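You operate a simulated robot arm through the tools that you are given. There is no shell and no other tool. Be economical: measure what you need, move in short steps, check, and stop when the job is done.

You are at the controls of a simulated two-armed robot. One attempt, no reset.

## Task
Put the pellet tin that says "green" from the tool ledge on the pan bench and the pellet tin that says "blue" on the top of the moulding table. Fetch the green diamond dosing pot and stand it on the top of the fitting bench. Put the green feeler gauge from the top of the open table on the top of the scale plate and the yellow feeler gauge on the top of the weighing table. Any order will do. Set down upright: pellet tin, green diamond dosing pot.

The check looks at the end state, three seconds after you hand in, the way a careful person would. Anything else that was tipped, shoved, dropped, spilled or broken makes it a failure.

## Robot
Two 7-joint arms with two-finger grippers on one trunk, on a base that drives. Base frame: it is fixed to the floor where the robot stands at the start and does not move with it; the origin is under the middle of the robot, x ahead of it, y to its left, z up; the surface under the hand at the start is at about z = 0.85. Units: m, rad, N and s.
The left shoulder is at the start at [0.04, 0.158, 1.131], the right one opposite. With the tool pointing down near the work surface each hand reaches from about 0.28 to 0.74 m from the robot's upright axis, wherever it stands, measured 20 degrees to its own side. Places, roughly: feeler gauge [-5.5, 0.5, 0.75]; green diamond dosing pot (6x6x15 cm) [-0.3, 5.6, 0.9]; pan bench (16x24 cm) [0.44, -1.92, 0.84]; top of the fitting bench [-2.3, 5.8, 0.8]; top of the moulding table [-1.3, 0.5, 0.9]; top of the scale plate [-8.8, 1.6, 0.9]; top of the weighing table (20x30 cm) [-8.76, 1.92, 0.84]. Payload 2.45 kg a hand.
The tool frame of a hand sits at the grasp point between the pads (the TCP): z along the fingers, y along the line on which they close. The tips reach 0.026 m beyond it. Largest opening 0.096 m; the body of the gripper starts 0.069 m behind the TCP.
Orientation is told as [roll, pitch, yaw] about the base's x, y, z axes, in that order, counted from this pose: with the fingers straight down and closing along the base's y, the tool's x points along the base's -x, its y along +y and its z along -z.

## Interface
- The arms move only by the tool servo_tool. It takes "left_series", "right_series" or both (then of equal length, played together; a hand with none holds still); each is a list of rows, each a list of 7 numbers: the shift along the tool's x, y, z in m, then the turn, a rotation vector about the tool's x, y, z in rad, then the finger opening in m, from 0 to 0.096. In form: [[x, y, z, rx, ry, rz, jaw], ...]. A call has 1 to 10 rows; each row is the pose to reach, as a shift and turn from the pose commanded when the call began, along the tool's axes at that moment. Each row takes 0.2 s and may step no farther than 0.05 m and 0.15 rad from the row before; otherwise, or with a gripper value out of range, the whole call is refused. Where a pose cannot be reached the arm comes as near as it can. A force on the tool above 40 N (or 10 N above the force at the start of the call, whichever is more), or a blocked arm, ends the call early, and 0.2 s more pass. Each finger halts on what it meets, pressing with about 24 N; the grip force reading is that of the motor and also rises with nothing between the fingers. The clock runs only during rows and for 0.2 s after the last one: add rows that repeat a pose to give the fingers time. It gives the time, the measured TCP pose, the force on the tool (base axes), the opening and the grip force at its end, in the units of the frame above (readings bear some noise), with the torque about the TCP (base axes, N m) and any sound that the robot's microphone picked up.
- Cameras (640 x 400 px; columns grow to the right, rows downward): "scene" is now at [0.0888, -0.0575, 1.5825]; the picture's right is [-0.63, -0.78, 0.00], its down [-0.65, 0.53, -0.54] and it looks along [0.42, -0.34, -0.84] (base axes); focal length 252 px, centre (320, 200). "left" rides on the left gripper at [0.082, -0.003, -0.098] in its tool frame; the picture's right is [0.04, 1.00, 0.00], its down [-0.73, 0.03, -0.68] and it looks along [-0.68, 0.03, 0.73] (tool axes); focal length 256 px, centre (320, 200). "right" rides on the right gripper at [0.082, 0.003, -0.098] in its tool frame; the picture's right is [-0.04, 1.00, 0.00], its down [-0.73, -0.03, -0.68] and it looks along [-0.68, -0.03, 0.73] (tool axes); focal length 256 px, centre (320, 200). There is no depth. A picture from a camera that has moved, and an enlarged one, comes with that camera's place and axes in the base frame and with its lens. The place of the scene camera against the robot may be out by one fixed shift of up to 0.018 m in any direction.
- snapshot(camera): a new picture of that camera. The clock stands still meanwhile.
- move_column(by): slides the trunk up (or, below 0, down) by that many m; the arms and the scene camera ride with it, the base frame stays. It gives what a move gives, with no picture.
- base_move(legs): drives the robot by 1 to 6 legs, each [ahead, left, turn to the left] in m, m and rad, along the robot's own axes; the way and the turn of a leg run together, so that a leg with both is an arc; at most 1.5 m and 3.142 rad a leg. The arms and the cameras ride along, it lands a little off, and it stops where it bumps. It gives what a move gives.
- head_to(pan, tilt): turns the head with the scene camera to pan (to the left, within 2.094 rad either way) and tilt (down, from -0.506 to 1.204), counted from straight ahead of the robot. It gives what a move gives.
- close_up(camera, box): a new picture of the part [left, top, right, bottom] of that camera's present view, enlarged. The clock stands still meanwhile.
- finish_job(): hands the job in; it is judged then, once.

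Work in short steps. Places have to be worked out from the pictures, the camera data and where the tool is seen: move nearer, look again, correct. Check each grasp and each placing, and mend what went wrong. You have 165 turns and 122 pictures in all, those below and enlarged ones among them. Open the grippers and draw the arms clear of the work before you hand the job in, unless the task says otherwise; then end with one line.

The tools are called as a command line: name --argument value ..., lists and objects as JSON in quotes. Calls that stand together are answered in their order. servo_tool: Moves the arms, as the interface text tells. Its arguments: {"type":"object","properties":{"left_series":{"type":"array"},"right_series":{"type":"array"}},"required":[]} The other tools are called the same way: move_column (by) slides the trunk up or down; base_move (legs) drives the base; head_to (pan, tilt) turns the head that bears the scene camera; snapshot (camera) takes a picture; close_up (camera, box) takes an enlarged picture of a part of a camera's view; finish_job () hands the job in.

At the start:

```text
t: 0.0
left_ee_pos: [0.4532, -0.0085, 1.053]
left_tool_rot: [0.001, 0.001, 0.001]
left_wrist_force: [-0.3, -1.3, 0.6]
left_torque: [-0.01, 0.0, 0.03]
left_opening: 0.0959
left_finger_force: 0.0
right_ee_pos: [0.3236, -0.4102, 1.087]
right_tool_rot: [0.001, 0.0, -0.001]
right_wrist_force: [0.0, 0.8, 0.0]
right_torque: [-0.01, 0.04, -0.01]
right_opening: 0.0959
right_finger_force: 0.1
trunk travel left (down, up): [-0.3, 0.267]
robot x, y, heading: [0.0006, 0.0024, -0.005]
head pan, tilt: [-0.682, 0.995]
```

scene: 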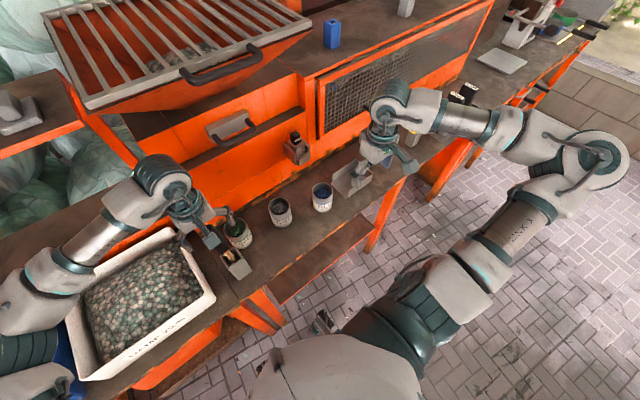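
right: 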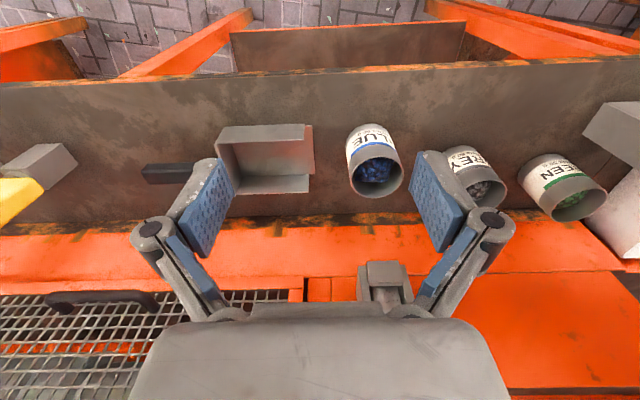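
left: 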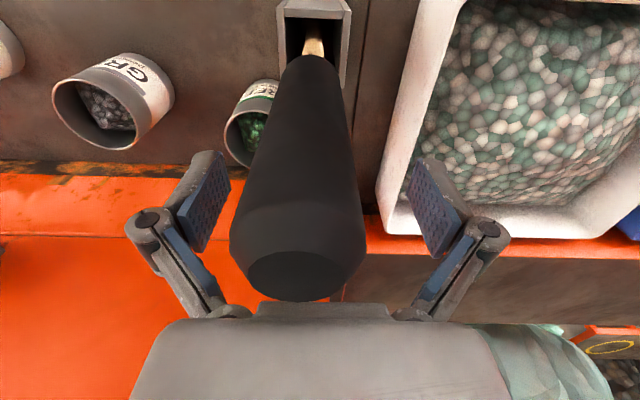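

The left view shows a dark handle near the left fingers, standing in a box. I look closer before moving anything.

close_up --camera "scene" --box '[140, 140, 380, 290]'

close_up --camera "scene" --box '[380, 0, 640, 163]'

```text
2.67 times, centred on (260, 215) of scene
camera zoom: at [0.0888, -0.0575, 1.5825], right [-0.63, -0.78, 0.0], down [-0.65, 0.53, -0.54], along [0.42, -0.34, -0.84], focal length 672 px, centre (480, 160)
```

zoom: 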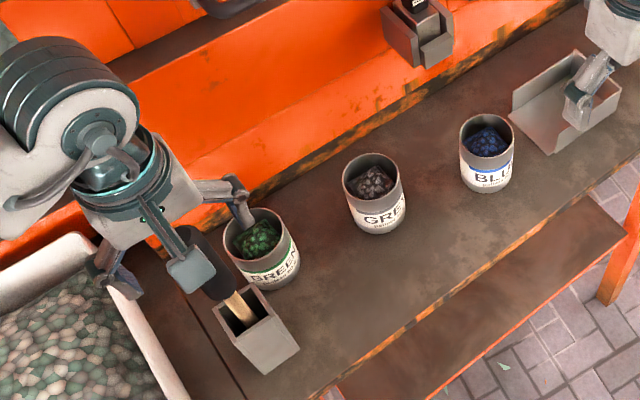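

```text
2.45 times, centred on (510, 82) of scene
camera zoom: at [0.0888, -0.0575, 1.5825], right [-0.63, -0.78, 0.0], down [-0.65, 0.53, -0.54], along [0.42, -0.34, -0.84], focal length 618 px, centre (-146, 491)
```

zoom: 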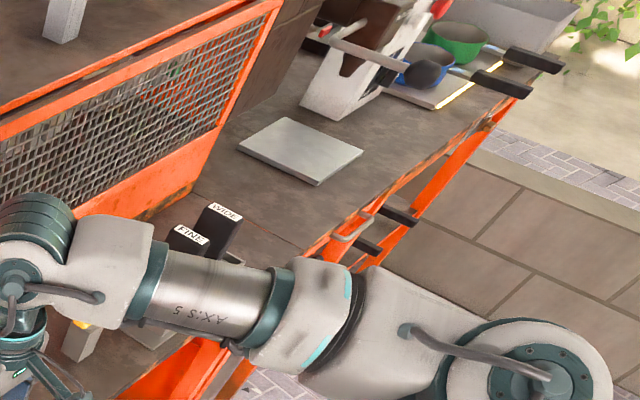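

The black handle leans up between the left fingers, so I raise the left hand straight up. Blue tin rim is judged at about [0.437, -0.346, 0.93], and I move the right hand over it.

servo_tool --left_series '[[0, 0, -0.03, 0, 0, 0, 0.096], [0, 0, -0.06, 0, 0, 0, 0.096], [0, 0, -0.09, 0, 0, 0, 0.096], [0, 0, -0.12, 0, 0, 0, 0.096], [0, 0, -0.15, 0, 0, 0, 0.096]]' --right_series '[[-0.028, 0.016, 0.01, 0, 0, 0, 0.096], [-0.056, 0.032, 0.02, 0, 0, 0, 0.096], [-0.084, 0.048, 0.03, 0, 0, 0, 0.096], [-0.113, 0.064, 0.047, 0, 0, 0, 0.096], [-0.113, 0.064, 0.047, 0, 0, 0, 0.096]]'

snapshot --camera "right"

snapshot --camera "left"

snapshot --camera "scene"

```text
t: 1.2
left_ee_pos: [0.4483, -0.0056, 1.2071]
left_tool_rot: [0.0, -0.004, 0.0]
left_wrist_force: [-0.2, 0.0, 0.3]
left_torque: [-0.02, -0.03, 0.02]
left_opening: 0.0957
left_finger_force: 0.0
right_ee_pos: [0.4326, -0.3418, 1.0409]
right_tool_rot: [-0.001, -0.004, 0.0]
right_wrist_force: [-0.7, -0.5, 0.6]
right_torque: [0.01, -0.02, 0.03]
right_opening: 0.096
right_finger_force: 0.1
trunk travel left (down, up): [-0.3, 0.267]
robot x, y, heading: [-0.0013, -0.0018, -0.003]
head pan, tilt: [-0.682, 0.995]
```

```text
116 pictures are left
camera right: at [0.3505, -0.3396, 1.1407], right [0.04, 1.0, 0.0], down [0.73, -0.03, 0.68], along [0.68, -0.03, -0.73], focal length 256 px, centre (320, 200)
```

right: 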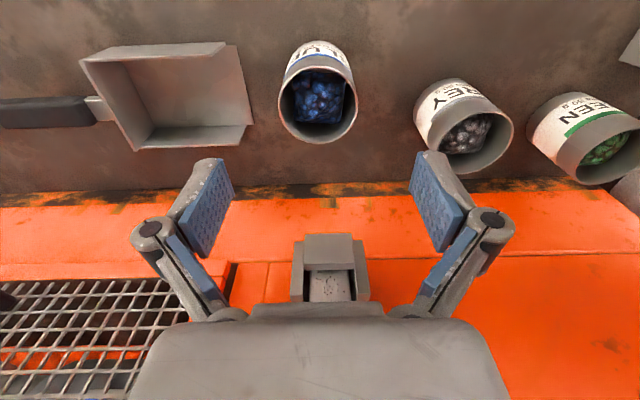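

```text
115 pictures are left
camera left: at [0.3672, -0.0098, 1.304], right [-0.04, 1.0, 0.0], down [0.73, 0.03, 0.68], along [0.68, 0.03, -0.73], focal length 256 px, centre (320, 200)
```

left: 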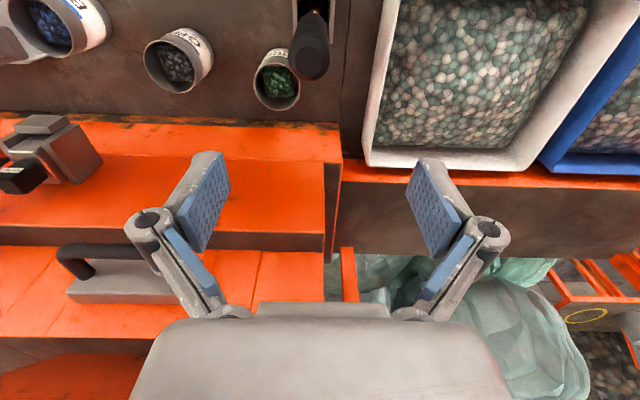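

```text
114 pictures are left
camera scene: at [0.0872, -0.0568, 1.5828], right [-0.63, -0.78, 0.0], down [-0.65, 0.53, -0.54], along [0.42, -0.34, -0.84], focal length 252 px, centre (320, 200)
```

scene: 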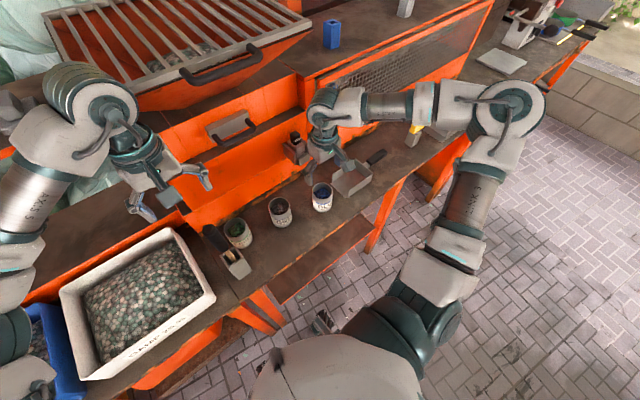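

Handle stands near the green tin at about [0.42, -0.014], top ≈1.11. I'll take green with the right hand, turned 90° so its camera points away from the handle, and I move the left hand off to the left.

servo_tool --left_series '[[0.005, 0.03, 0, 0, 0, 0, 0.096], [0.01, 0.06, 0, 0, 0, 0, 0.096], [0.015, 0.09, 0, 0, 0, 0, 0.096], [0.02, 0.12, 0, 0, 0, 0, 0.096], [0.025, 0.15, 0, 0, 0, 0, 0.096], [0.03, 0.18, 0, 0, 0, 0, 0.096], [0.035, 0.21, 0, 0, 0, 0, 0.096], [0.04, 0.24, 0, 0, 0, 0, 0.096], [0.045, 0.27, 0, 0, 0, 0, 0.096], [0.05, 0.3, 0, 0, 0, 0, 0.096]]' --right_series '[[-0.006, 0.01, -0.02, 0, 0, -0.15, 0.096], [-0.012, 0.02, -0.03, 0, 0, -0.3, 0.096], [-0.018, 0.03, -0.03, 0, 0, -0.45, 0.096], [-0.024, 0.06, -0.03, 0, 0, -0.6, 0.096], [-0.03, 0.09, -0.03, 0, 0, -0.75, 0.096], [-0.036, 0.12, -0.03, 0, 0, -0.9, 0.096], [-0.042, 0.15, -0.03, 0, 0, -1.05, 0.096], [-0.048, 0.18, -0.03, 0, 0, -1.2, 0.096], [-0.054, 0.21, -0.03, 0, 0, -1.35, 0.096], [-0.06, 0.235, -0.03, 0, 0, -1.5, 0.096]]'

snapshot --camera "right"

snapshot --camera "scene"

```text
t: 3.4
left_ee_pos: [0.3999, 0.295, 1.2035]
left_tool_rot: [-0.002, -0.003, -0.001]
left_wrist_force: [0.3, -0.2, -0.1]
left_torque: [0.0, 0.0, 0.02]
left_opening: 0.0961
left_finger_force: 0.0
right_ee_pos: [0.35, -0.0813, 1.059]
right_tool_rot: [-0.023, 0.005, 1.452]
right_wrist_force: [-0.5, -0.2, -0.5]
right_torque: [-0.01, -0.03, -0.01]
right_opening: 0.0961
right_finger_force: 0.2
right hand out of reach, approached as far as the arm can: row 6, 7, 8, 9, 10
trunk travel left (down, up): [-0.3, 0.267]
robot x, y, heading: [0.0005, 0.0007, -0.002]
head pan, tilt: [-0.682, 0.995]
```

```text
113 pictures are left
camera right: at [0.3338, -0.1605, 1.1578], right [-0.99, 0.16, -0.02], down [0.1, 0.73, 0.68], along [0.12, 0.66, -0.74], focal length 256 px, centre (320, 200)
```

right: 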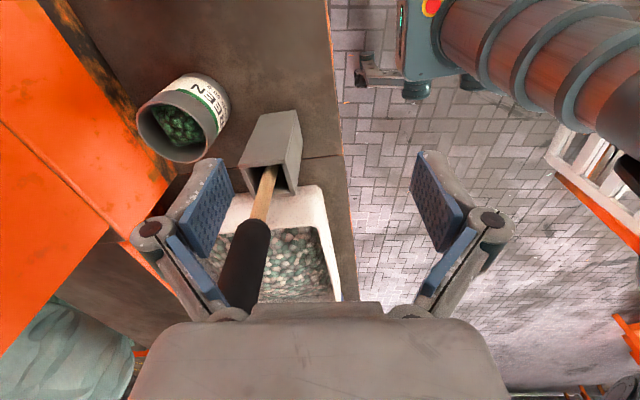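

```text
112 pictures are left
camera scene: at [0.0863, -0.0503, 1.583], right [-0.63, -0.78, 0.0], down [-0.65, 0.53, -0.54], along [0.42, -0.35, -0.84], focal length 252 px, centre (320, 200)
```

scene: 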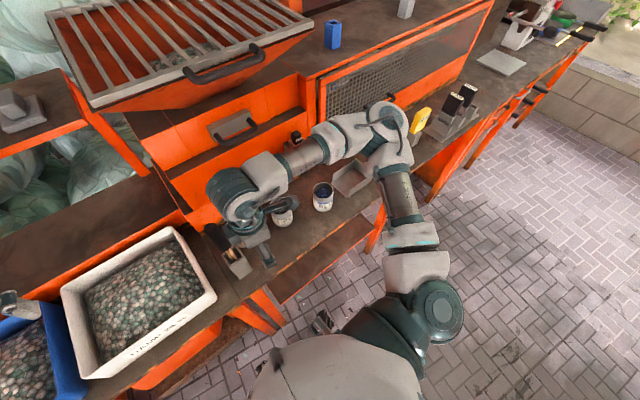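

That yaw takes the arm out of reach. I draw the right hand back and partly unwind the turn; a yaw of about 20° keeps both camera and fingers clear of the handle.

servo_tool --right_series '[[0.03, 0, -0.02, 0, 0, 0.1, 0.096], [0.06, 0, -0.04, 0, 0, 0.25, 0.096], [0.09, 0, -0.04, 0, 0, 0.4, 0.096], [0.12, 0, -0.04, 0, 0, 0.55, 0.096], [0.14, 0, -0.04, 0, 0, 0.7, 0.096], [0.14, 0, -0.04, 0, 0, 0.85, 0.096], [0.14, 0, -0.04, 0, 0, 1.0, 0.096], [0.14, 0, -0.04, 0, 0, 1.15, 0.096]]'

base_move --legs '[[0, 0.15, 0]]'

snapshot --camera "right"

```text
t: 5.2
left_ee_pos: [0.4005, 0.2962, 1.2024]
left_tool_rot: [0.0, -0.002, -0.002]
left_wrist_force: [0.0, 0.6, -0.8]
left_torque: [0.0, 0.03, 0.0]
left_opening: 0.0958
left_finger_force: 0.0
right_ee_pos: [0.334, -0.2214, 1.0981]
right_tool_rot: [-0.014, -0.015, 0.298]
right_wrist_force: [0.4, -0.7, -0.1]
right_torque: [-0.02, -0.01, 0.0]
right_opening: 0.0959
right_finger_force: 0.0
trunk travel left (down, up): [-0.3, 0.267]
robot x, y, heading: [0.0023, -0.0009, 0.0]
head pan, tilt: [-0.682, 0.995]
```

```text
t: 6.6
left_ee_pos: [0.3931, 0.4381, 1.2078]
left_tool_rot: [0.005, -0.009, -0.003]
left_wrist_force: [1.0, -0.1, 0.5]
left_torque: [0.0, 0.04, 0.01]
left_opening: 0.096
left_finger_force: 0.0
right_ee_pos: [0.3281, -0.0786, 1.0992]
right_tool_rot: [-0.009, -0.026, 0.304]
right_wrist_force: [0.2, 0.6, 0.9]
right_torque: [-0.04, -0.01, -0.01]
right_opening: 0.0958
right_finger_force: 0.0
trunk travel left (down, up): [-0.3, 0.267]
robot x, y, heading: [0.0031, 0.1484, 0.004]
head pan, tilt: [-0.682, 0.995]
```

```text
111 pictures are left
camera right: at [0.2458, -0.0995, 1.1965], right [-0.26, 0.97, -0.01], down [0.69, 0.19, 0.7], along [0.68, 0.17, -0.72], focal length 256 px, centre (320, 200)
```

right: 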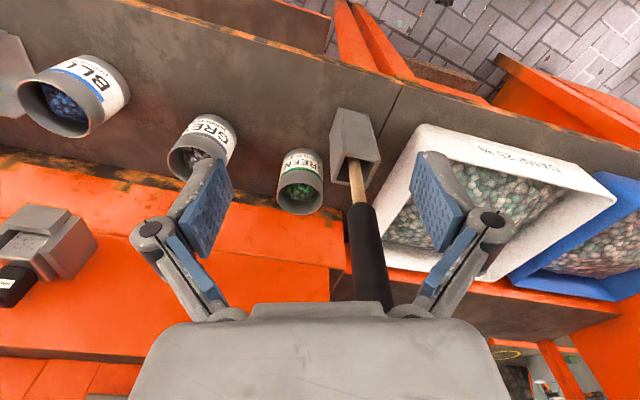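

Triangulated: handle axis ≈[0.414, -0.014], top 1.11; green tin ≈[0.49, -0.067]. I go up over the handle height, across, then check before descending.

servo_tool --right_series '[[0, 0, -0.04, -0.016, 0.022, 0, 0.096], [0, 0, -0.07, -0.016, 0.022, 0, 0.096], [-0.04, -0.009, -0.07, -0.016, 0.022, 0, 0.096], [-0.08, -0.018, -0.07, -0.016, 0.022, 0, 0.096], [-0.12, -0.027, -0.07, -0.016, 0.022, 0, 0.096], [-0.158, -0.037, -0.07, -0.016, 0.022, 0, 0.096], [-0.158, -0.037, -0.07, -0.016, 0.022, 0, 0.096]]'

snapshot --camera "right"

snapshot --camera "scene"

```text
t: 8.2
left_ee_pos: [0.3919, 0.4411, 1.2057]
left_tool_rot: [0.001, -0.009, -0.002]
left_wrist_force: [0.0, 0.8, -0.8]
left_torque: [0.02, 0.02, -0.02]
left_opening: 0.096
left_finger_force: 0.0
right_ee_pos: [0.4852, -0.0665, 1.1738]
right_tool_rot: [0.004, -0.002, 0.299]
right_wrist_force: [-0.5, -0.3, -0.1]
right_torque: [0.01, -0.03, -0.03]
right_opening: 0.0958
right_finger_force: 0.1
trunk travel left (down, up): [-0.3, 0.267]
robot x, y, heading: [0.0021, 0.1516, -0.004]
head pan, tilt: [-0.682, 0.995]
```

```text
110 pictures are left
camera right: at [0.4064, -0.0875, 1.2732], right [-0.26, 0.97, 0.0], down [0.71, 0.19, 0.68], along [0.66, 0.18, -0.73], focal length 256 px, centre (320, 200)
```

right: 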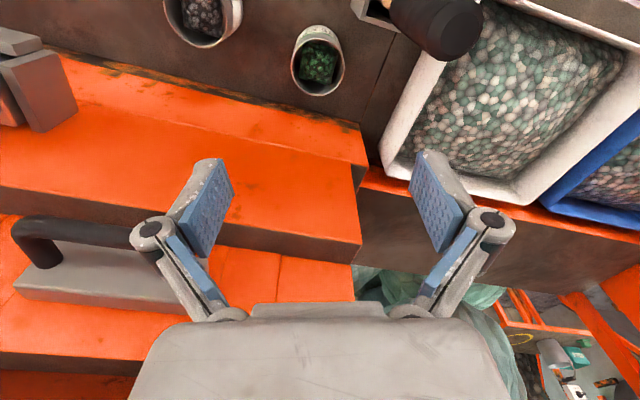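

```text
109 pictures are left
camera scene: at [0.072, 0.0848, 1.5826], right [-0.63, -0.78, -0.01], down [-0.65, 0.53, -0.55], along [0.43, -0.34, -0.84], focal length 252 px, centre (320, 200)
```

scene: 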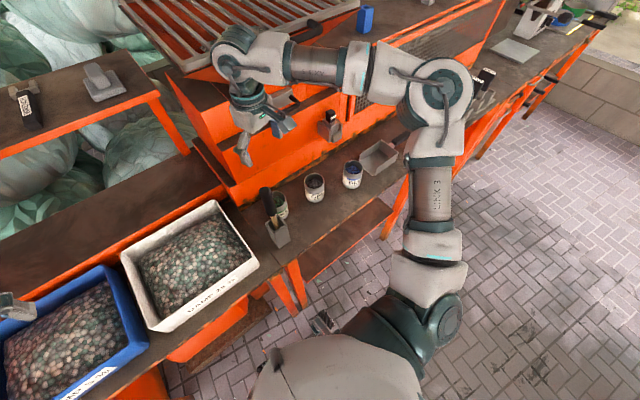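

Hand is almost over the tin (rim ≈[0.493, -0.066]). I descend part way and check.

servo_tool --right_series '[[-0.006, -0.002, 0.03, 0, 0, 0, 0.096], [-0.006, -0.002, 0.07, 0, 0, 0, 0.096], [-0.006, -0.002, 0.11, 0, 0, 0, 0.096], [-0.006, -0.002, 0.15, 0, 0, 0, 0.096], [-0.006, -0.002, 0.18, 0, 0, 0, 0.096], [-0.006, -0.002, 0.18, 0, 0, 0, 0.096]]'

snapshot --camera "right"

close_up --camera "scene" --box '[180, 40, 420, 260]'

```text
t: 9.6
left_ee_pos: [0.3898, 0.4429, 1.2074]
left_tool_rot: [-0.001, -0.014, -0.002]
left_wrist_force: [-0.2, -0.1, 0.0]
left_torque: [0.01, 0.03, -0.01]
left_opening: 0.0961
left_finger_force: 0.1
right_ee_pos: [0.4925, -0.0612, 0.9962]
right_tool_rot: [0.003, -0.005, 0.302]
right_wrist_force: [-0.1, -0.6, -0.5]
right_torque: [0.01, 0.04, 0.01]
right_opening: 0.0961
right_finger_force: 0.1
trunk travel left (down, up): [-0.3, 0.267]
robot x, y, heading: [-0.0015, 0.1462, 0.001]
head pan, tilt: [-0.682, 0.995]
```

```text
108 pictures are left
camera right: at [0.4125, -0.0827, 1.0947], right [-0.26, 0.97, 0.0], down [0.71, 0.19, 0.68], along [0.66, 0.18, -0.73], focal length 256 px, centre (320, 200)
```

right: 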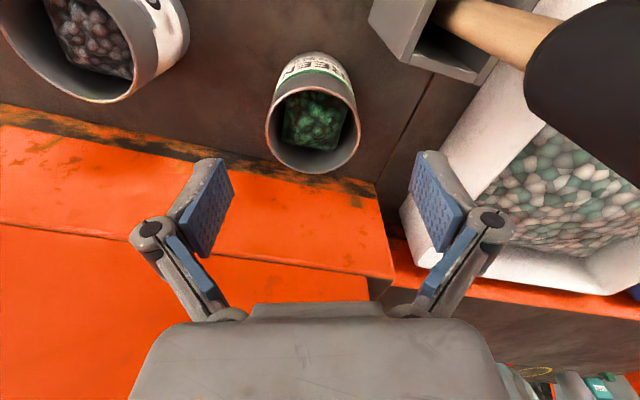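

```text
1.82 times, centred on (300, 150) of scene
camera zoom: at [0.0683, 0.0936, 1.5837], right [-0.63, -0.78, -0.01], down [-0.65, 0.53, -0.55], along [0.43, -0.34, -0.83], focal length 458 px, centre (356, 291)
```

zoom: 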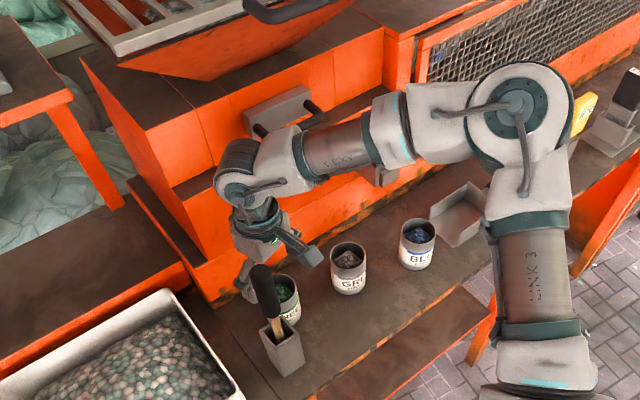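

Rim confirmed at z≈0.93, centre ≈[0.497, -0.065]. I correct by a few mm, descend and close.

servo_tool --right_series '[[-0.0036, -0.0053, 0.02, 0, 0, 0, 0.096], [-0.0036, -0.0053, 0.05, 0, 0, 0, 0.096], [-0.0036, -0.0053, 0.08, 0, 0, 0, 0.096], [-0.0036, -0.0053, 0.1, 0, 0, 0, 0.096], [-0.0036, -0.0053, 0.1, 0, 0, 0, 0.096], [-0.0036, -0.0053, 0.1, 0, 0, 0, 0.078], [-0.0036, -0.0053, 0.1, 0, 0, 0, 0.06], [-0.0036, -0.0053, 0.1, 0, 0, 0, 0.055], [-0.0036, -0.0053, 0.1, 0, 0, 0, 0.055]]'

snapshot --camera "right"

```text
t: 11.6
left_ee_pos: [0.3896, 0.4433, 1.208]
left_tool_rot: [0.0, -0.012, -0.001]
left_wrist_force: [-0.5, -0.4, 0.8]
left_torque: [0.01, 0.04, -0.01]
left_opening: 0.096
left_finger_force: 0.0
right_ee_pos: [0.4977, -0.0658, 0.8965]
right_tool_rot: [0.002, -0.005, 0.302]
right_wrist_force: [-0.9, 0.9, 3.1]
right_torque: [0.13, 0.03, 0.04]
right_opening: 0.0628
right_finger_force: 24.2
trunk travel left (down, up): [-0.3, 0.267]
robot x, y, heading: [-0.0009, 0.1503, -0.003]
head pan, tilt: [-0.682, 0.995]
```

```text
106 pictures are left
camera right: at [0.4184, -0.0876, 0.9951], right [-0.26, 0.97, 0.0], down [0.71, 0.19, 0.68], along [0.66, 0.18, -0.73], focal length 256 px, centre (320, 200)
```

right: 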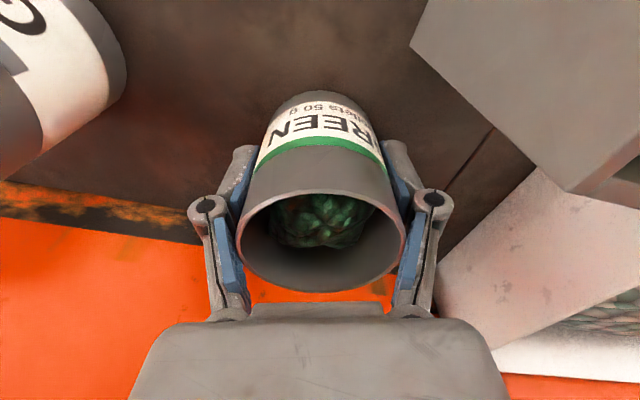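

Green tin is held (opening 0.063). I lift straight up, then draw right and back.

servo_tool --right_series '[[0, 0, -0.02, 0, 0, 0, 0.055], [0, 0, -0.06, 0, 0, 0, 0.055], [0, 0, -0.1, 0, 0, 0, 0.055], [0, 0, -0.14, 0, 0, 0, 0.055], [0, 0, -0.18, 0, 0, 0, 0.055], [0, 0, -0.21, 0, 0, 0, 0.055], [0.03, -0.03, -0.23, 0, 0, 0, 0.055], [0.055, -0.06, -0.25, 0, 0, 0, 0.055], [0.08, -0.09, -0.25, 0, 0, 0, 0.055], [0.105, -0.12, -0.25, 0, 0, 0, 0.055]]'

base_move --legs '[[0, -0.42, 0]]'

snapshot --camera "right"

snapshot --camera "left"

snapshot --camera "scene"

```text
t: 13.8
left_ee_pos: [0.3919, 0.4425, 1.2072]
left_tool_rot: [0.002, -0.011, -0.001]
left_wrist_force: [-0.7, -0.3, 0.4]
left_torque: [-0.01, -0.02, 0.0]
left_opening: 0.0961
left_finger_force: 0.0
right_ee_pos: [0.4316, -0.2144, 1.1454]
right_tool_rot: [0.006, -0.004, 0.302]
right_wrist_force: [0.9, 0.1, -1.7]
right_torque: [0.01, 0.0, 0.04]
right_opening: 0.0627
right_finger_force: 24.3
trunk travel left (down, up): [-0.3, 0.267]
robot x, y, heading: [-0.0034, 0.149, 0.001]
head pan, tilt: [-0.682, 0.995]
```

```text
t: 16.3
left_ee_pos: [0.4034, 0.0269, 1.201]
left_tool_rot: [-0.007, -0.004, -0.012]
left_wrist_force: [-0.8, 0.5, 0.1]
left_torque: [-0.01, 0.0, -0.04]
left_opening: 0.0961
left_finger_force: 0.1
right_ee_pos: [0.4342, -0.6294, 1.1442]
right_tool_rot: [0.0, 0.007, 0.289]
right_wrist_force: [-0.3, 0.3, -1.2]
right_torque: [0.04, 0.02, -0.03]
right_opening: 0.0626
right_finger_force: 23.9
trunk travel left (down, up): [-0.3, 0.267]
robot x, y, heading: [0.0003, -0.2708, -0.01]
head pan, tilt: [-0.682, 0.995]
```

```text
105 pictures are left
camera right: at [0.3567, -0.6487, 1.2438], right [-0.25, 0.97, 0.0], down [0.72, 0.18, 0.67], along [0.65, 0.17, -0.74], focal length 256 px, centre (320, 200)
```

right: 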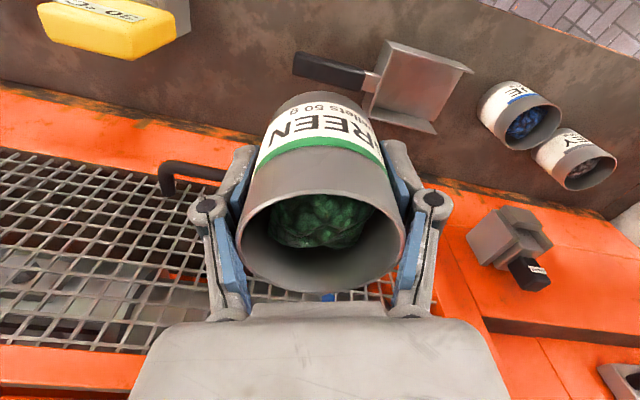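

```text
104 pictures are left
camera left: at [0.3214, 0.0248, 1.2992], right [-0.03, 1.0, -0.01], down [0.73, 0.02, 0.68], along [0.68, 0.01, -0.73], focal length 256 px, centre (320, 200)
```

left: 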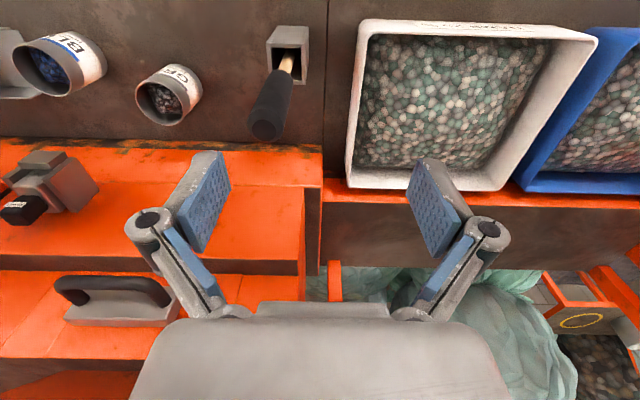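

```text
103 pictures are left
camera scene: at [0.0869, -0.3125, 1.5829], right [-0.64, -0.77, 0.01], down [-0.65, 0.53, -0.55], along [0.42, -0.35, -0.84], focal length 252 px, centre (320, 200)
```

scene: 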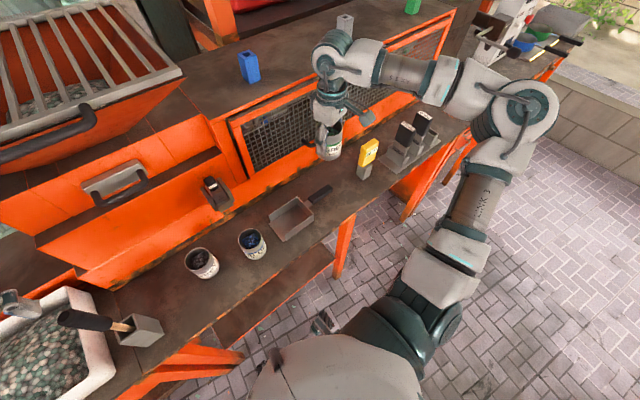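

Green held well. I shift the base a little more to the right so that blue is comfortable for the left hand, then bring the left hand over it at height.

base_move --legs '[[0, -0.15, 0]]'

servo_tool --left_series '[[-0.006, -0.04, 0, 0, 0, 0, 0.096], [-0.012, -0.08, 0, 0, 0, 0, 0.096], [-0.018, -0.12, 0, 0, 0, 0, 0.096], [-0.024, -0.16, 0.02, 0, 0, 0, 0.096], [-0.03, -0.2, 0.05, 0, 0, 0, 0.096], [-0.03, -0.22, 0.09, 0, 0, 0, 0.096], [-0.03, -0.22, 0.11, 0, 0, 0, 0.096]]'

snapshot --camera "left"

```text
t: 17.7
left_ee_pos: [0.399, -0.088, 1.1947]
left_tool_rot: [-0.029, -0.005, -0.009]
left_wrist_force: [0.0, -0.1, -0.2]
left_torque: [-0.12, -0.02, 0.02]
left_opening: 0.096
left_finger_force: 0.1
right_ee_pos: [0.4309, -0.7444, 1.1546]
right_tool_rot: [-0.026, 0.013, 0.292]
right_wrist_force: [-0.3, 1.4, -0.5]
right_torque: [-0.15, 0.01, 0.0]
right_opening: 0.0625
right_finger_force: 24.3
trunk travel left (down, up): [-0.3, 0.267]
robot x, y, heading: [-0.0052, -0.41, -0.007]
head pan, tilt: [-0.682, 0.995]
```

```text
refused: row 5 steps farther than a row can; nothing moved
```

```text
102 pictures are left
camera left: at [0.3167, -0.088, 1.2928], right [-0.03, 1.0, -0.03], down [0.73, 0.04, 0.68], along [0.68, 0.0, -0.73], focal length 256 px, centre (320, 200)
```

left: 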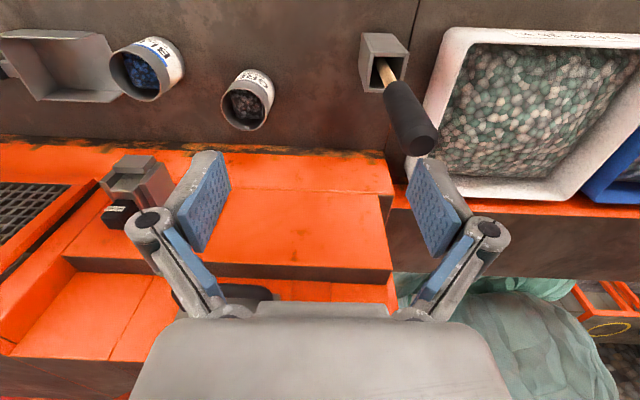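

Resending with smaller steps; blue rim reads ≈[0.435, -0.34] from here.

servo_tool --left_series '[[-0.006, -0.04, 0, 0, 0, 0, 0.096], [-0.012, -0.08, 0, 0, 0, 0, 0.096], [-0.018, -0.12, 0, 0, 0, 0, 0.096], [-0.024, -0.155, 0.01, 0, 0, 0, 0.096], [-0.03, -0.19, 0.03, 0, 0, 0, 0.096], [-0.033, -0.22, 0.06, 0, 0, 0, 0.096], [-0.036, -0.24, 0.09, 0, 0, 0, 0.096], [-0.036, -0.24, 0.12, 0, 0, 0, 0.096]]'

snapshot --camera "left"

```text
t: 19.7
left_ee_pos: [0.4257, -0.369, 1.0886]
left_tool_rot: [0.01, -0.012, -0.008]
left_wrist_force: [-0.4, 0.5, -0.1]
left_torque: [0.09, -0.03, 0.0]
left_opening: 0.0961
left_finger_force: 0.1
right_ee_pos: [0.4243, -0.785, 1.1429]
right_tool_rot: [0.012, -0.006, 0.294]
right_wrist_force: [0.5, 0.7, -1.5]
right_torque: [0.05, 0.0, -0.01]
right_opening: 0.0622
right_finger_force: 24.2
trunk travel left (down, up): [-0.3, 0.267]
robot x, y, heading: [-0.0037, -0.4103, -0.01]
head pan, tilt: [-0.682, 0.995]
stopped in row 8 (left hand): the arm was blocked; the commanded pose is now the measured one
```

```text
101 pictures are left
camera left: at [0.3434, -0.3729, 1.1856], right [-0.03, 1.0, 0.01], down [0.73, 0.02, 0.69], along [0.69, 0.03, -0.73], focal length 256 px, centre (320, 200)
```

left: 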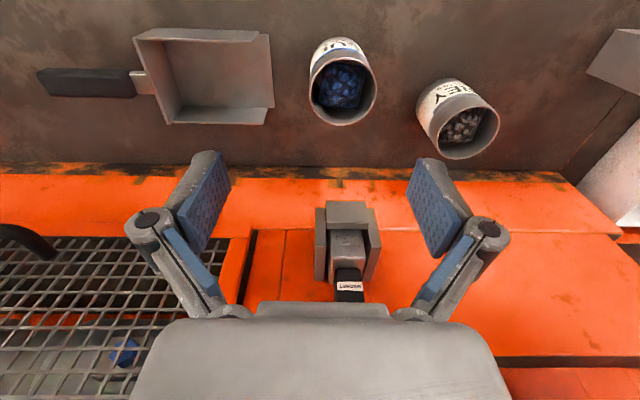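

The left arm was blocked in its last row though the wrist feels no force. I look at the scene to find what it touches.

head_to --pan 0.1 --tilt 0.9

snapshot --camera "scene"

```text
t: 20.8
left_ee_pos: [0.4267, -0.3818, 1.0875]
left_tool_rot: [0.02, -0.012, -0.009]
left_wrist_force: [-0.9, -0.4, -0.8]
left_torque: [0.05, -0.11, 0.01]
left_opening: 0.0961
left_finger_force: 0.0
right_ee_pos: [0.4251, -0.7992, 1.1395]
right_tool_rot: [0.023, -0.01, 0.294]
right_wrist_force: [0.1, -0.7, -1.0]
right_torque: [0.04, 0.01, 0.02]
right_opening: 0.0624
right_finger_force: 24.3
trunk travel left (down, up): [-0.3, 0.267]
robot x, y, heading: [-0.0067, -0.4083, -0.012]
head pan, tilt: [0.099, 0.901]
```

```text
100 pictures are left
camera scene: at [0.1068, -0.448, 1.589], right [0.09, -1.0, -0.02], down [-0.78, -0.05, -0.62], along [0.62, 0.07, -0.78], focal length 252 px, centre (320, 200)
```

scene: 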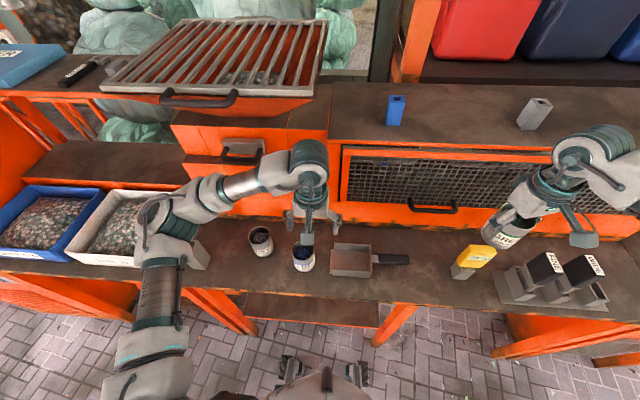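

The left elbow is hiding the handle in its holder: it most likely presses on the handle. I retrace the left arm upward along its last path.

servo_tool --left_series '[[0, 0.0, -0.02, 0, 0, 0, 0.096], [0.0, 0.0, -0.05, 0, 0, 0, 0.096], [0.0, 0.0, -0.08, 0, 0, 0, 0.096]]'

snapshot --camera "scene"

```text
t: 21.8
left_ee_pos: [0.4215, -0.3686, 1.1703]
left_tool_rot: [0.008, -0.015, -0.009]
left_wrist_force: [0.8, 0.0, 0.3]
left_torque: [-0.05, -0.02, -0.02]
left_opening: 0.096
left_finger_force: 0.2
right_ee_pos: [0.4212, -0.7854, 1.1459]
right_tool_rot: [0.006, -0.008, 0.293]
right_wrist_force: [0.1, 0.3, -0.1]
right_torque: [-0.04, 0.02, 0.01]
right_opening: 0.0623
right_finger_force: 24.1
trunk travel left (down, up): [-0.3, 0.267]
robot x, y, heading: [-0.002, -0.4122, -0.009]
head pan, tilt: [0.099, 0.901]
stopped in row 3 (left hand): the arm was blocked; the commanded pose is now the measured one
```

```text
99 pictures are left
camera scene: at [0.1071, -0.4345, 1.5892], right [0.09, -1.0, -0.01], down [-0.78, -0.06, -0.62], along [0.62, 0.06, -0.79], focal length 252 px, centre (320, 200)
```

scene: 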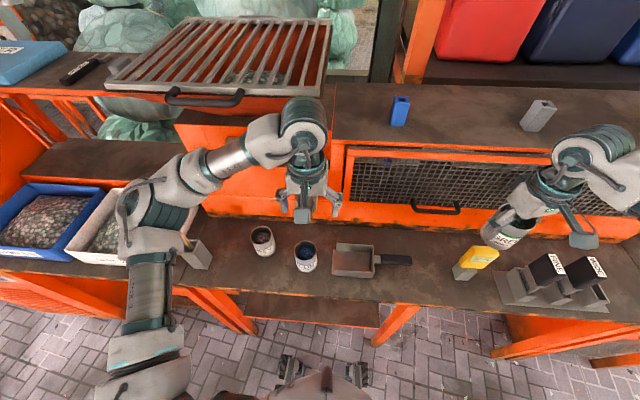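

Still blocked; zooming on the elbow and holder.

close_up --camera "scene" --box '[80, 100, 350, 320]'

```text
1.82 times, centred on (215, 210) of scene
camera zoom: at [0.1071, -0.4345, 1.5892], right [0.09, -1.0, -0.01], down [-0.78, -0.06, -0.62], along [0.62, 0.06, -0.79], focal length 458 px, centre (511, 182)
```

zoom: 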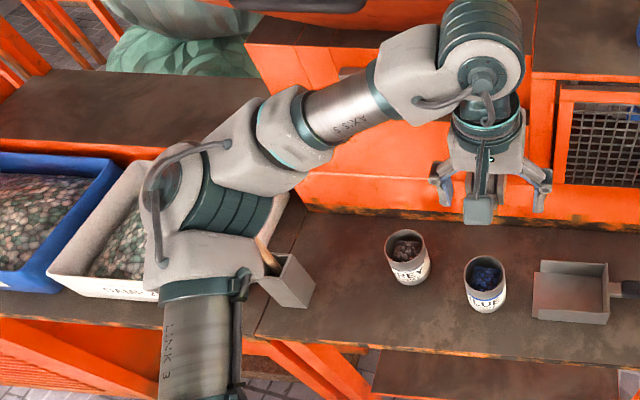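

The left elbow sits right at the handle's top (≈z 1.11). Lifting the whole trunk should free it straight upward with the least disturbance; small step first.

move_column --by 0.06

close_up --camera "scene" --box '[80, 100, 350, 320]'

```text
t: 22.8
left_ee_pos: [0.4231, -0.3568, 1.229]
left_tool_rot: [0.0, -0.013, -0.007]
left_wrist_force: [-0.1, 0.7, 1.0]
left_torque: [-0.04, 0.05, -0.02]
left_opening: 0.0962
left_finger_force: 0.1
right_ee_pos: [0.4219, -0.7727, 1.2073]
right_tool_rot: [-0.001, -0.006, 0.295]
right_wrist_force: [0.2, 0.7, -0.5]
right_torque: [-0.03, 0.0, 0.03]
right_opening: 0.0624
right_finger_force: 24.5
trunk travel left (down, up): [-0.36, 0.207]
robot x, y, heading: [-0.0027, -0.4107, -0.013]
head pan, tilt: [0.099, 0.901]
```

```text
1.82 times, centred on (215, 210) of scene
camera zoom: at [0.0821, -0.4163, 1.6495], right [0.09, -1.0, 0.0], down [-0.78, -0.07, -0.62], along [0.62, 0.06, -0.79], focal length 458 px, centre (511, 182)
```

zoom: 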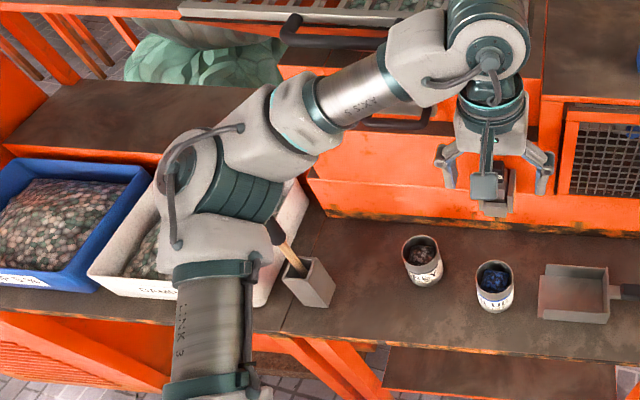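

Roll is back to zero, so contact seems gone. I raise further to be well clear and inspect the holder.

move_column --by 0.12

close_up --camera "scene" --box '[80, 130, 350, 350]'

```text
t: 24.3
left_ee_pos: [0.4206, -0.382, 1.3503]
left_tool_rot: [0.013, -0.014, -0.01]
left_wrist_force: [-0.8, 0.0, -0.4]
left_torque: [0.04, -0.05, -0.01]
left_opening: 0.0962
left_finger_force: 0.0
right_ee_pos: [0.4225, -0.7964, 1.3219]
right_tool_rot: [0.015, -0.01, 0.29]
right_wrist_force: [-0.4, -0.1, -1.6]
right_torque: [0.03, 0.0, -0.02]
right_opening: 0.0623
right_finger_force: 24.0
trunk travel left (down, up): [-0.48, 0.087]
robot x, y, heading: [-0.005, -0.4167, -0.004]
head pan, tilt: [0.099, 0.901]
```

```text
1.82 times, centred on (215, 240) of scene
camera zoom: at [0.0611, -0.4289, 1.7694], right [0.09, -1.0, -0.01], down [-0.78, -0.06, -0.62], along [0.62, 0.06, -0.79], focal length 458 px, centre (511, 127)
```

zoom: 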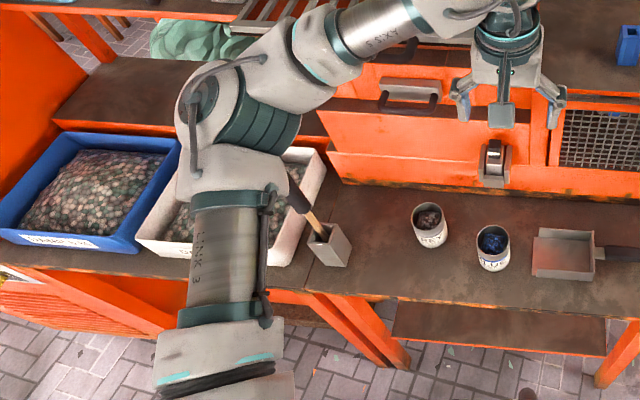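

Holder and handle look in place. The roll reading still sways, so I let time pass and read again.

servo_tool --left_series '[[0, 0, 0, 0, 0, 0, 0.096], [0, 0, 0, 0, 0, 0, 0.096], [0, 0, 0, 0, 0, 0, 0.096], [0, 0, 0, 0, 0, 0, 0.096], [0, 0, 0, 0, 0, 0, 0.096]]'

servo_tool --left_series '[[0, 0, 0, 0, 0, 0, 0.096], [0, 0, 0, 0, 0, 0, 0.096], [0, 0, 0, 0, 0, 0, 0.096], [0, 0, 0, 0, 0, 0, 0.096], [0, 0, 0, 0, 0, 0, 0.096]]'

snapshot --camera "scene"

```text
t: 25.5
left_ee_pos: [0.4218, -0.3799, 1.3505]
left_tool_rot: [0.011, -0.014, -0.01]
left_wrist_force: [0.1, -0.4, 0.3]
left_torque: [0.03, -0.03, -0.01]
left_opening: 0.0958
left_finger_force: 0.1
right_ee_pos: [0.4219, -0.7949, 1.3235]
right_tool_rot: [0.013, -0.011, 0.294]
right_wrist_force: [0.4, -0.4, -0.9]
right_torque: [0.03, 0.02, 0.01]
right_opening: 0.0623
right_finger_force: 24.1
trunk travel left (down, up): [-0.48, 0.087]
robot x, y, heading: [-0.0033, -0.414, -0.013]
head pan, tilt: [0.099, 0.901]
```

```text
t: 26.7
left_ee_pos: [0.4208, -0.3527, 1.3503]
left_tool_rot: [-0.006, -0.016, -0.006]
left_wrist_force: [0.5, 0.9, -0.4]
left_torque: [0.01, 0.03, 0.04]
left_opening: 0.0961
left_finger_force: 0.0
right_ee_pos: [0.4224, -0.769, 1.3298]
right_tool_rot: [-0.003, -0.005, 0.297]
right_wrist_force: [0.0, 0.0, -0.5]
right_torque: [0.0, 0.01, 0.02]
right_opening: 0.0623
right_finger_force: 23.5
trunk travel left (down, up): [-0.48, 0.087]
robot x, y, heading: [-0.0038, -0.4124, -0.014]
head pan, tilt: [0.099, 0.901]
```

```text
95 pictures are left
camera scene: at [0.0612, -0.4096, 1.7695], right [0.09, -1.0, 0.0], down [-0.78, -0.07, -0.62], along [0.62, 0.05, -0.79], focal length 252 px, centre (320, 200)
```

scene: 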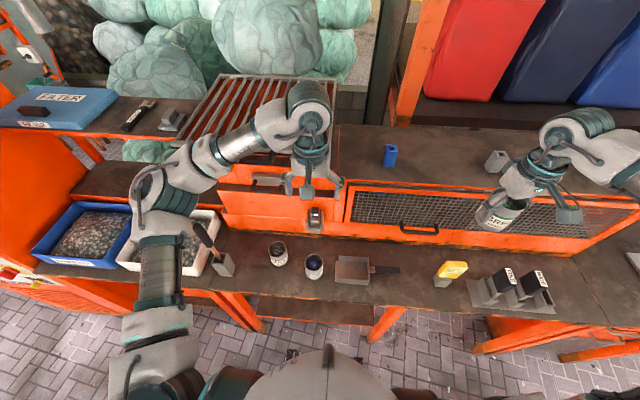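

The robot is swaying slowly after the disturbance. I let it settle.

servo_tool --left_series '[[0, 0, 0, 0, 0, 0, 0.096], [0, 0, 0, 0, 0, 0, 0.096], [0, 0, 0, 0, 0, 0, 0.096], [0, 0, 0, 0, 0, 0, 0.096], [0, 0, 0, 0, 0, 0, 0.096], [0, 0, 0, 0, 0, 0, 0.096], [0, 0, 0, 0, 0, 0, 0.096], [0, 0, 0, 0, 0, 0, 0.096], [0, 0, 0, 0, 0, 0, 0.096], [0, 0, 0, 0, 0, 0, 0.096]]'

servo_tool --left_series '[[0, 0, 0, 0, 0, 0, 0.096], [0, 0, 0, 0, 0, 0, 0.096], [0, 0, 0, 0, 0, 0, 0.096], [0, 0, 0, 0, 0, 0, 0.096], [0, 0, 0, 0, 0, 0, 0.096], [0, 0, 0, 0, 0, 0, 0.096], [0, 0, 0, 0, 0, 0, 0.096], [0, 0, 0, 0, 0, 0, 0.096], [0, 0, 0, 0, 0, 0, 0.096], [0, 0, 0, 0, 0, 0, 0.096]]'

servo_tool --left_series '[[0, 0, 0, 0, 0, 0, 0.096]]'

```text
t: 28.9
left_ee_pos: [0.4219, -0.349, 1.3496]
left_tool_rot: [-0.007, -0.015, -0.005]
left_wrist_force: [0.9, 1.2, 0.1]
left_torque: [-0.04, 0.08, 0.03]
left_opening: 0.096
left_finger_force: 0.2
right_ee_pos: [0.4219, -0.7654, 1.3313]
right_tool_rot: [-0.008, -0.006, 0.295]
right_wrist_force: [0.6, 0.6, 0.2]
right_torque: [-0.03, -0.02, 0.02]
right_opening: 0.0622
right_finger_force: 24.2
trunk travel left (down, up): [-0.48, 0.087]
robot x, y, heading: [-0.004, -0.4074, -0.009]
head pan, tilt: [0.099, 0.901]
```

```text
t: 31.1
left_ee_pos: [0.4208, -0.3791, 1.351]
left_tool_rot: [0.014, -0.016, -0.009]
left_wrist_force: [-0.2, -1.0, -0.6]
left_torque: [0.01, -0.05, -0.03]
left_opening: 0.0962
left_finger_force: 0.0
right_ee_pos: [0.4214, -0.7944, 1.3244]
right_tool_rot: [0.012, -0.01, 0.292]
right_wrist_force: [-0.3, 0.2, 0.2]
right_torque: [0.05, -0.01, -0.02]
right_opening: 0.0617
right_finger_force: 24.0
trunk travel left (down, up): [-0.48, 0.087]
robot x, y, heading: [-0.0065, -0.4135, -0.008]
head pan, tilt: [0.099, 0.901]
```

```text
t: 31.5
left_ee_pos: [0.4222, -0.3597, 1.3491]
left_tool_rot: [0.0, -0.015, -0.008]
left_wrist_force: [-0.4, -0.5, -0.2]
left_torque: [-0.03, 0.02, 0.04]
left_opening: 0.096
left_finger_force: 0.1
right_ee_pos: [0.4218, -0.7763, 1.3277]
right_tool_rot: [0.002, -0.005, 0.295]
right_wrist_force: [-0.3, -0.2, -1.6]
right_torque: [0.03, -0.01, -0.01]
right_opening: 0.0616
right_finger_force: 24.1
trunk travel left (down, up): [-0.48, 0.087]
robot x, y, heading: [-0.0041, -0.4101, -0.007]
head pan, tilt: [0.099, 0.901]
```

Still swaying ±1.5 cm, decaying slowly; wait longer.

servo_tool --left_series '[[0, 0, 0, 0, 0, 0, 0.096], [0, 0, 0, 0, 0, 0, 0.096], [0, 0, 0, 0, 0, 0, 0.096], [0, 0, 0, 0, 0, 0, 0.096], [0, 0, 0, 0, 0, 0, 0.096], [0, 0, 0, 0, 0, 0, 0.096], [0, 0, 0, 0, 0, 0, 0.096], [0, 0, 0, 0, 0, 0, 0.096], [0, 0, 0, 0, 0, 0, 0.096], [0, 0, 0, 0, 0, 0, 0.096]]'

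servo_tool --left_series '[[0, 0, 0, 0, 0, 0, 0.096], [0, 0, 0, 0, 0, 0, 0.096], [0, 0, 0, 0, 0, 0, 0.096], [0, 0, 0, 0, 0, 0, 0.096], [0, 0, 0, 0, 0, 0, 0.096], [0, 0, 0, 0, 0, 0, 0.096], [0, 0, 0, 0, 0, 0, 0.096], [0, 0, 0, 0, 0, 0, 0.096], [0, 0, 0, 0, 0, 0, 0.096], [0, 0, 0, 0, 0, 0, 0.096]]'

servo_tool --left_series '[[0, 0, 0, 0, 0, 0, 0.096], [0, 0, 0, 0, 0, 0, 0.096]]'

servo_tool --left_series '[[0, 0, 0, 0, 0, 0, 0.096]]'

servo_tool --left_series '[[0, 0, 0, 0, 0, 0, 0.096]]'

```text
t: 33.7
left_ee_pos: [0.4216, -0.3454, 1.3492]
left_tool_rot: [-0.009, -0.014, -0.01]
left_wrist_force: [0.3, 0.3, 0.5]
left_torque: [-0.03, 0.01, 0.01]
left_opening: 0.0961
left_finger_force: 0.0
right_ee_pos: [0.4234, -0.761, 1.3319]
right_tool_rot: [-0.01, -0.003, 0.295]
right_wrist_force: [-0.4, 1.2, -0.5]
right_torque: [-0.01, 0.02, 0.0]
right_opening: 0.0615
right_finger_force: 23.5
trunk travel left (down, up): [-0.48, 0.087]
robot x, y, heading: [-0.0059, -0.4098, -0.012]
head pan, tilt: [0.099, 0.901]
```

```text
t: 35.9
left_ee_pos: [0.4219, -0.3725, 1.3498]
left_tool_rot: [0.006, -0.017, -0.009]
left_wrist_force: [0.7, -0.5, 0.4]
left_torque: [0.0, -0.05, 0.0]
left_opening: 0.0962
left_finger_force: 0.0
right_ee_pos: [0.4229, -0.7881, 1.325]
right_tool_rot: [0.009, -0.009, 0.293]
right_wrist_force: [0.0, 0.4, -1.1]
right_torque: [0.04, 0.01, 0.03]
right_opening: 0.0611
right_finger_force: 23.8
trunk travel left (down, up): [-0.48, 0.087]
robot x, y, heading: [-0.0069, -0.412, -0.009]
head pan, tilt: [0.099, 0.901]
```

```text
t: 36.5
left_ee_pos: [0.4209, -0.346, 1.3483]
left_tool_rot: [-0.007, -0.014, -0.005]
left_wrist_force: [1.7, -0.2, 0.3]
left_torque: [-0.07, 0.05, 0.0]
left_opening: 0.0963
left_finger_force: 0.1
right_ee_pos: [0.4228, -0.7612, 1.3305]
right_tool_rot: [-0.009, -0.003, 0.297]
right_wrist_force: [0.4, 0.4, -0.9]
right_torque: [-0.02, -0.01, 0.02]
right_opening: 0.0609
right_finger_force: 23.1
trunk travel left (down, up): [-0.48, 0.087]
robot x, y, heading: [-0.0024, -0.4047, -0.008]
head pan, tilt: [0.099, 0.901]
```

```text
t: 36.9
left_ee_pos: [0.4215, -0.3753, 1.35]
left_tool_rot: [0.01, -0.015, -0.008]
left_wrist_force: [-0.4, 0.2, 0.4]
left_torque: [0.05, -0.06, 0.01]
left_opening: 0.0959
left_finger_force: 0.1
right_ee_pos: [0.4218, -0.7916, 1.324]
right_tool_rot: [0.009, -0.012, 0.292]
right_wrist_force: [1.1, -0.3, -1.5]
right_torque: [0.03, 0.01, -0.01]
right_opening: 0.0611
right_finger_force: 23.6
trunk travel left (down, up): [-0.48, 0.087]
robot x, y, heading: [-0.0023, -0.4121, -0.012]
head pan, tilt: [0.099, 0.901]
```

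```text
t: 37.3
left_ee_pos: [0.4226, -0.3655, 1.3497]
left_tool_rot: [0.005, -0.016, -0.007]
left_wrist_force: [-0.2, -0.2, 0.6]
left_torque: [-0.02, 0.01, 0.01]
left_opening: 0.0957
left_finger_force: 0.0
right_ee_pos: [0.4224, -0.7828, 1.3265]
right_tool_rot: [0.005, -0.006, 0.295]
right_wrist_force: [0.2, -0.1, -1.6]
right_torque: [-0.01, -0.01, 0.01]
right_opening: 0.061
right_finger_force: 24.5
trunk travel left (down, up): [-0.48, 0.087]
robot x, y, heading: [-0.0047, -0.4068, -0.014]
head pan, tilt: [0.099, 0.901]
```

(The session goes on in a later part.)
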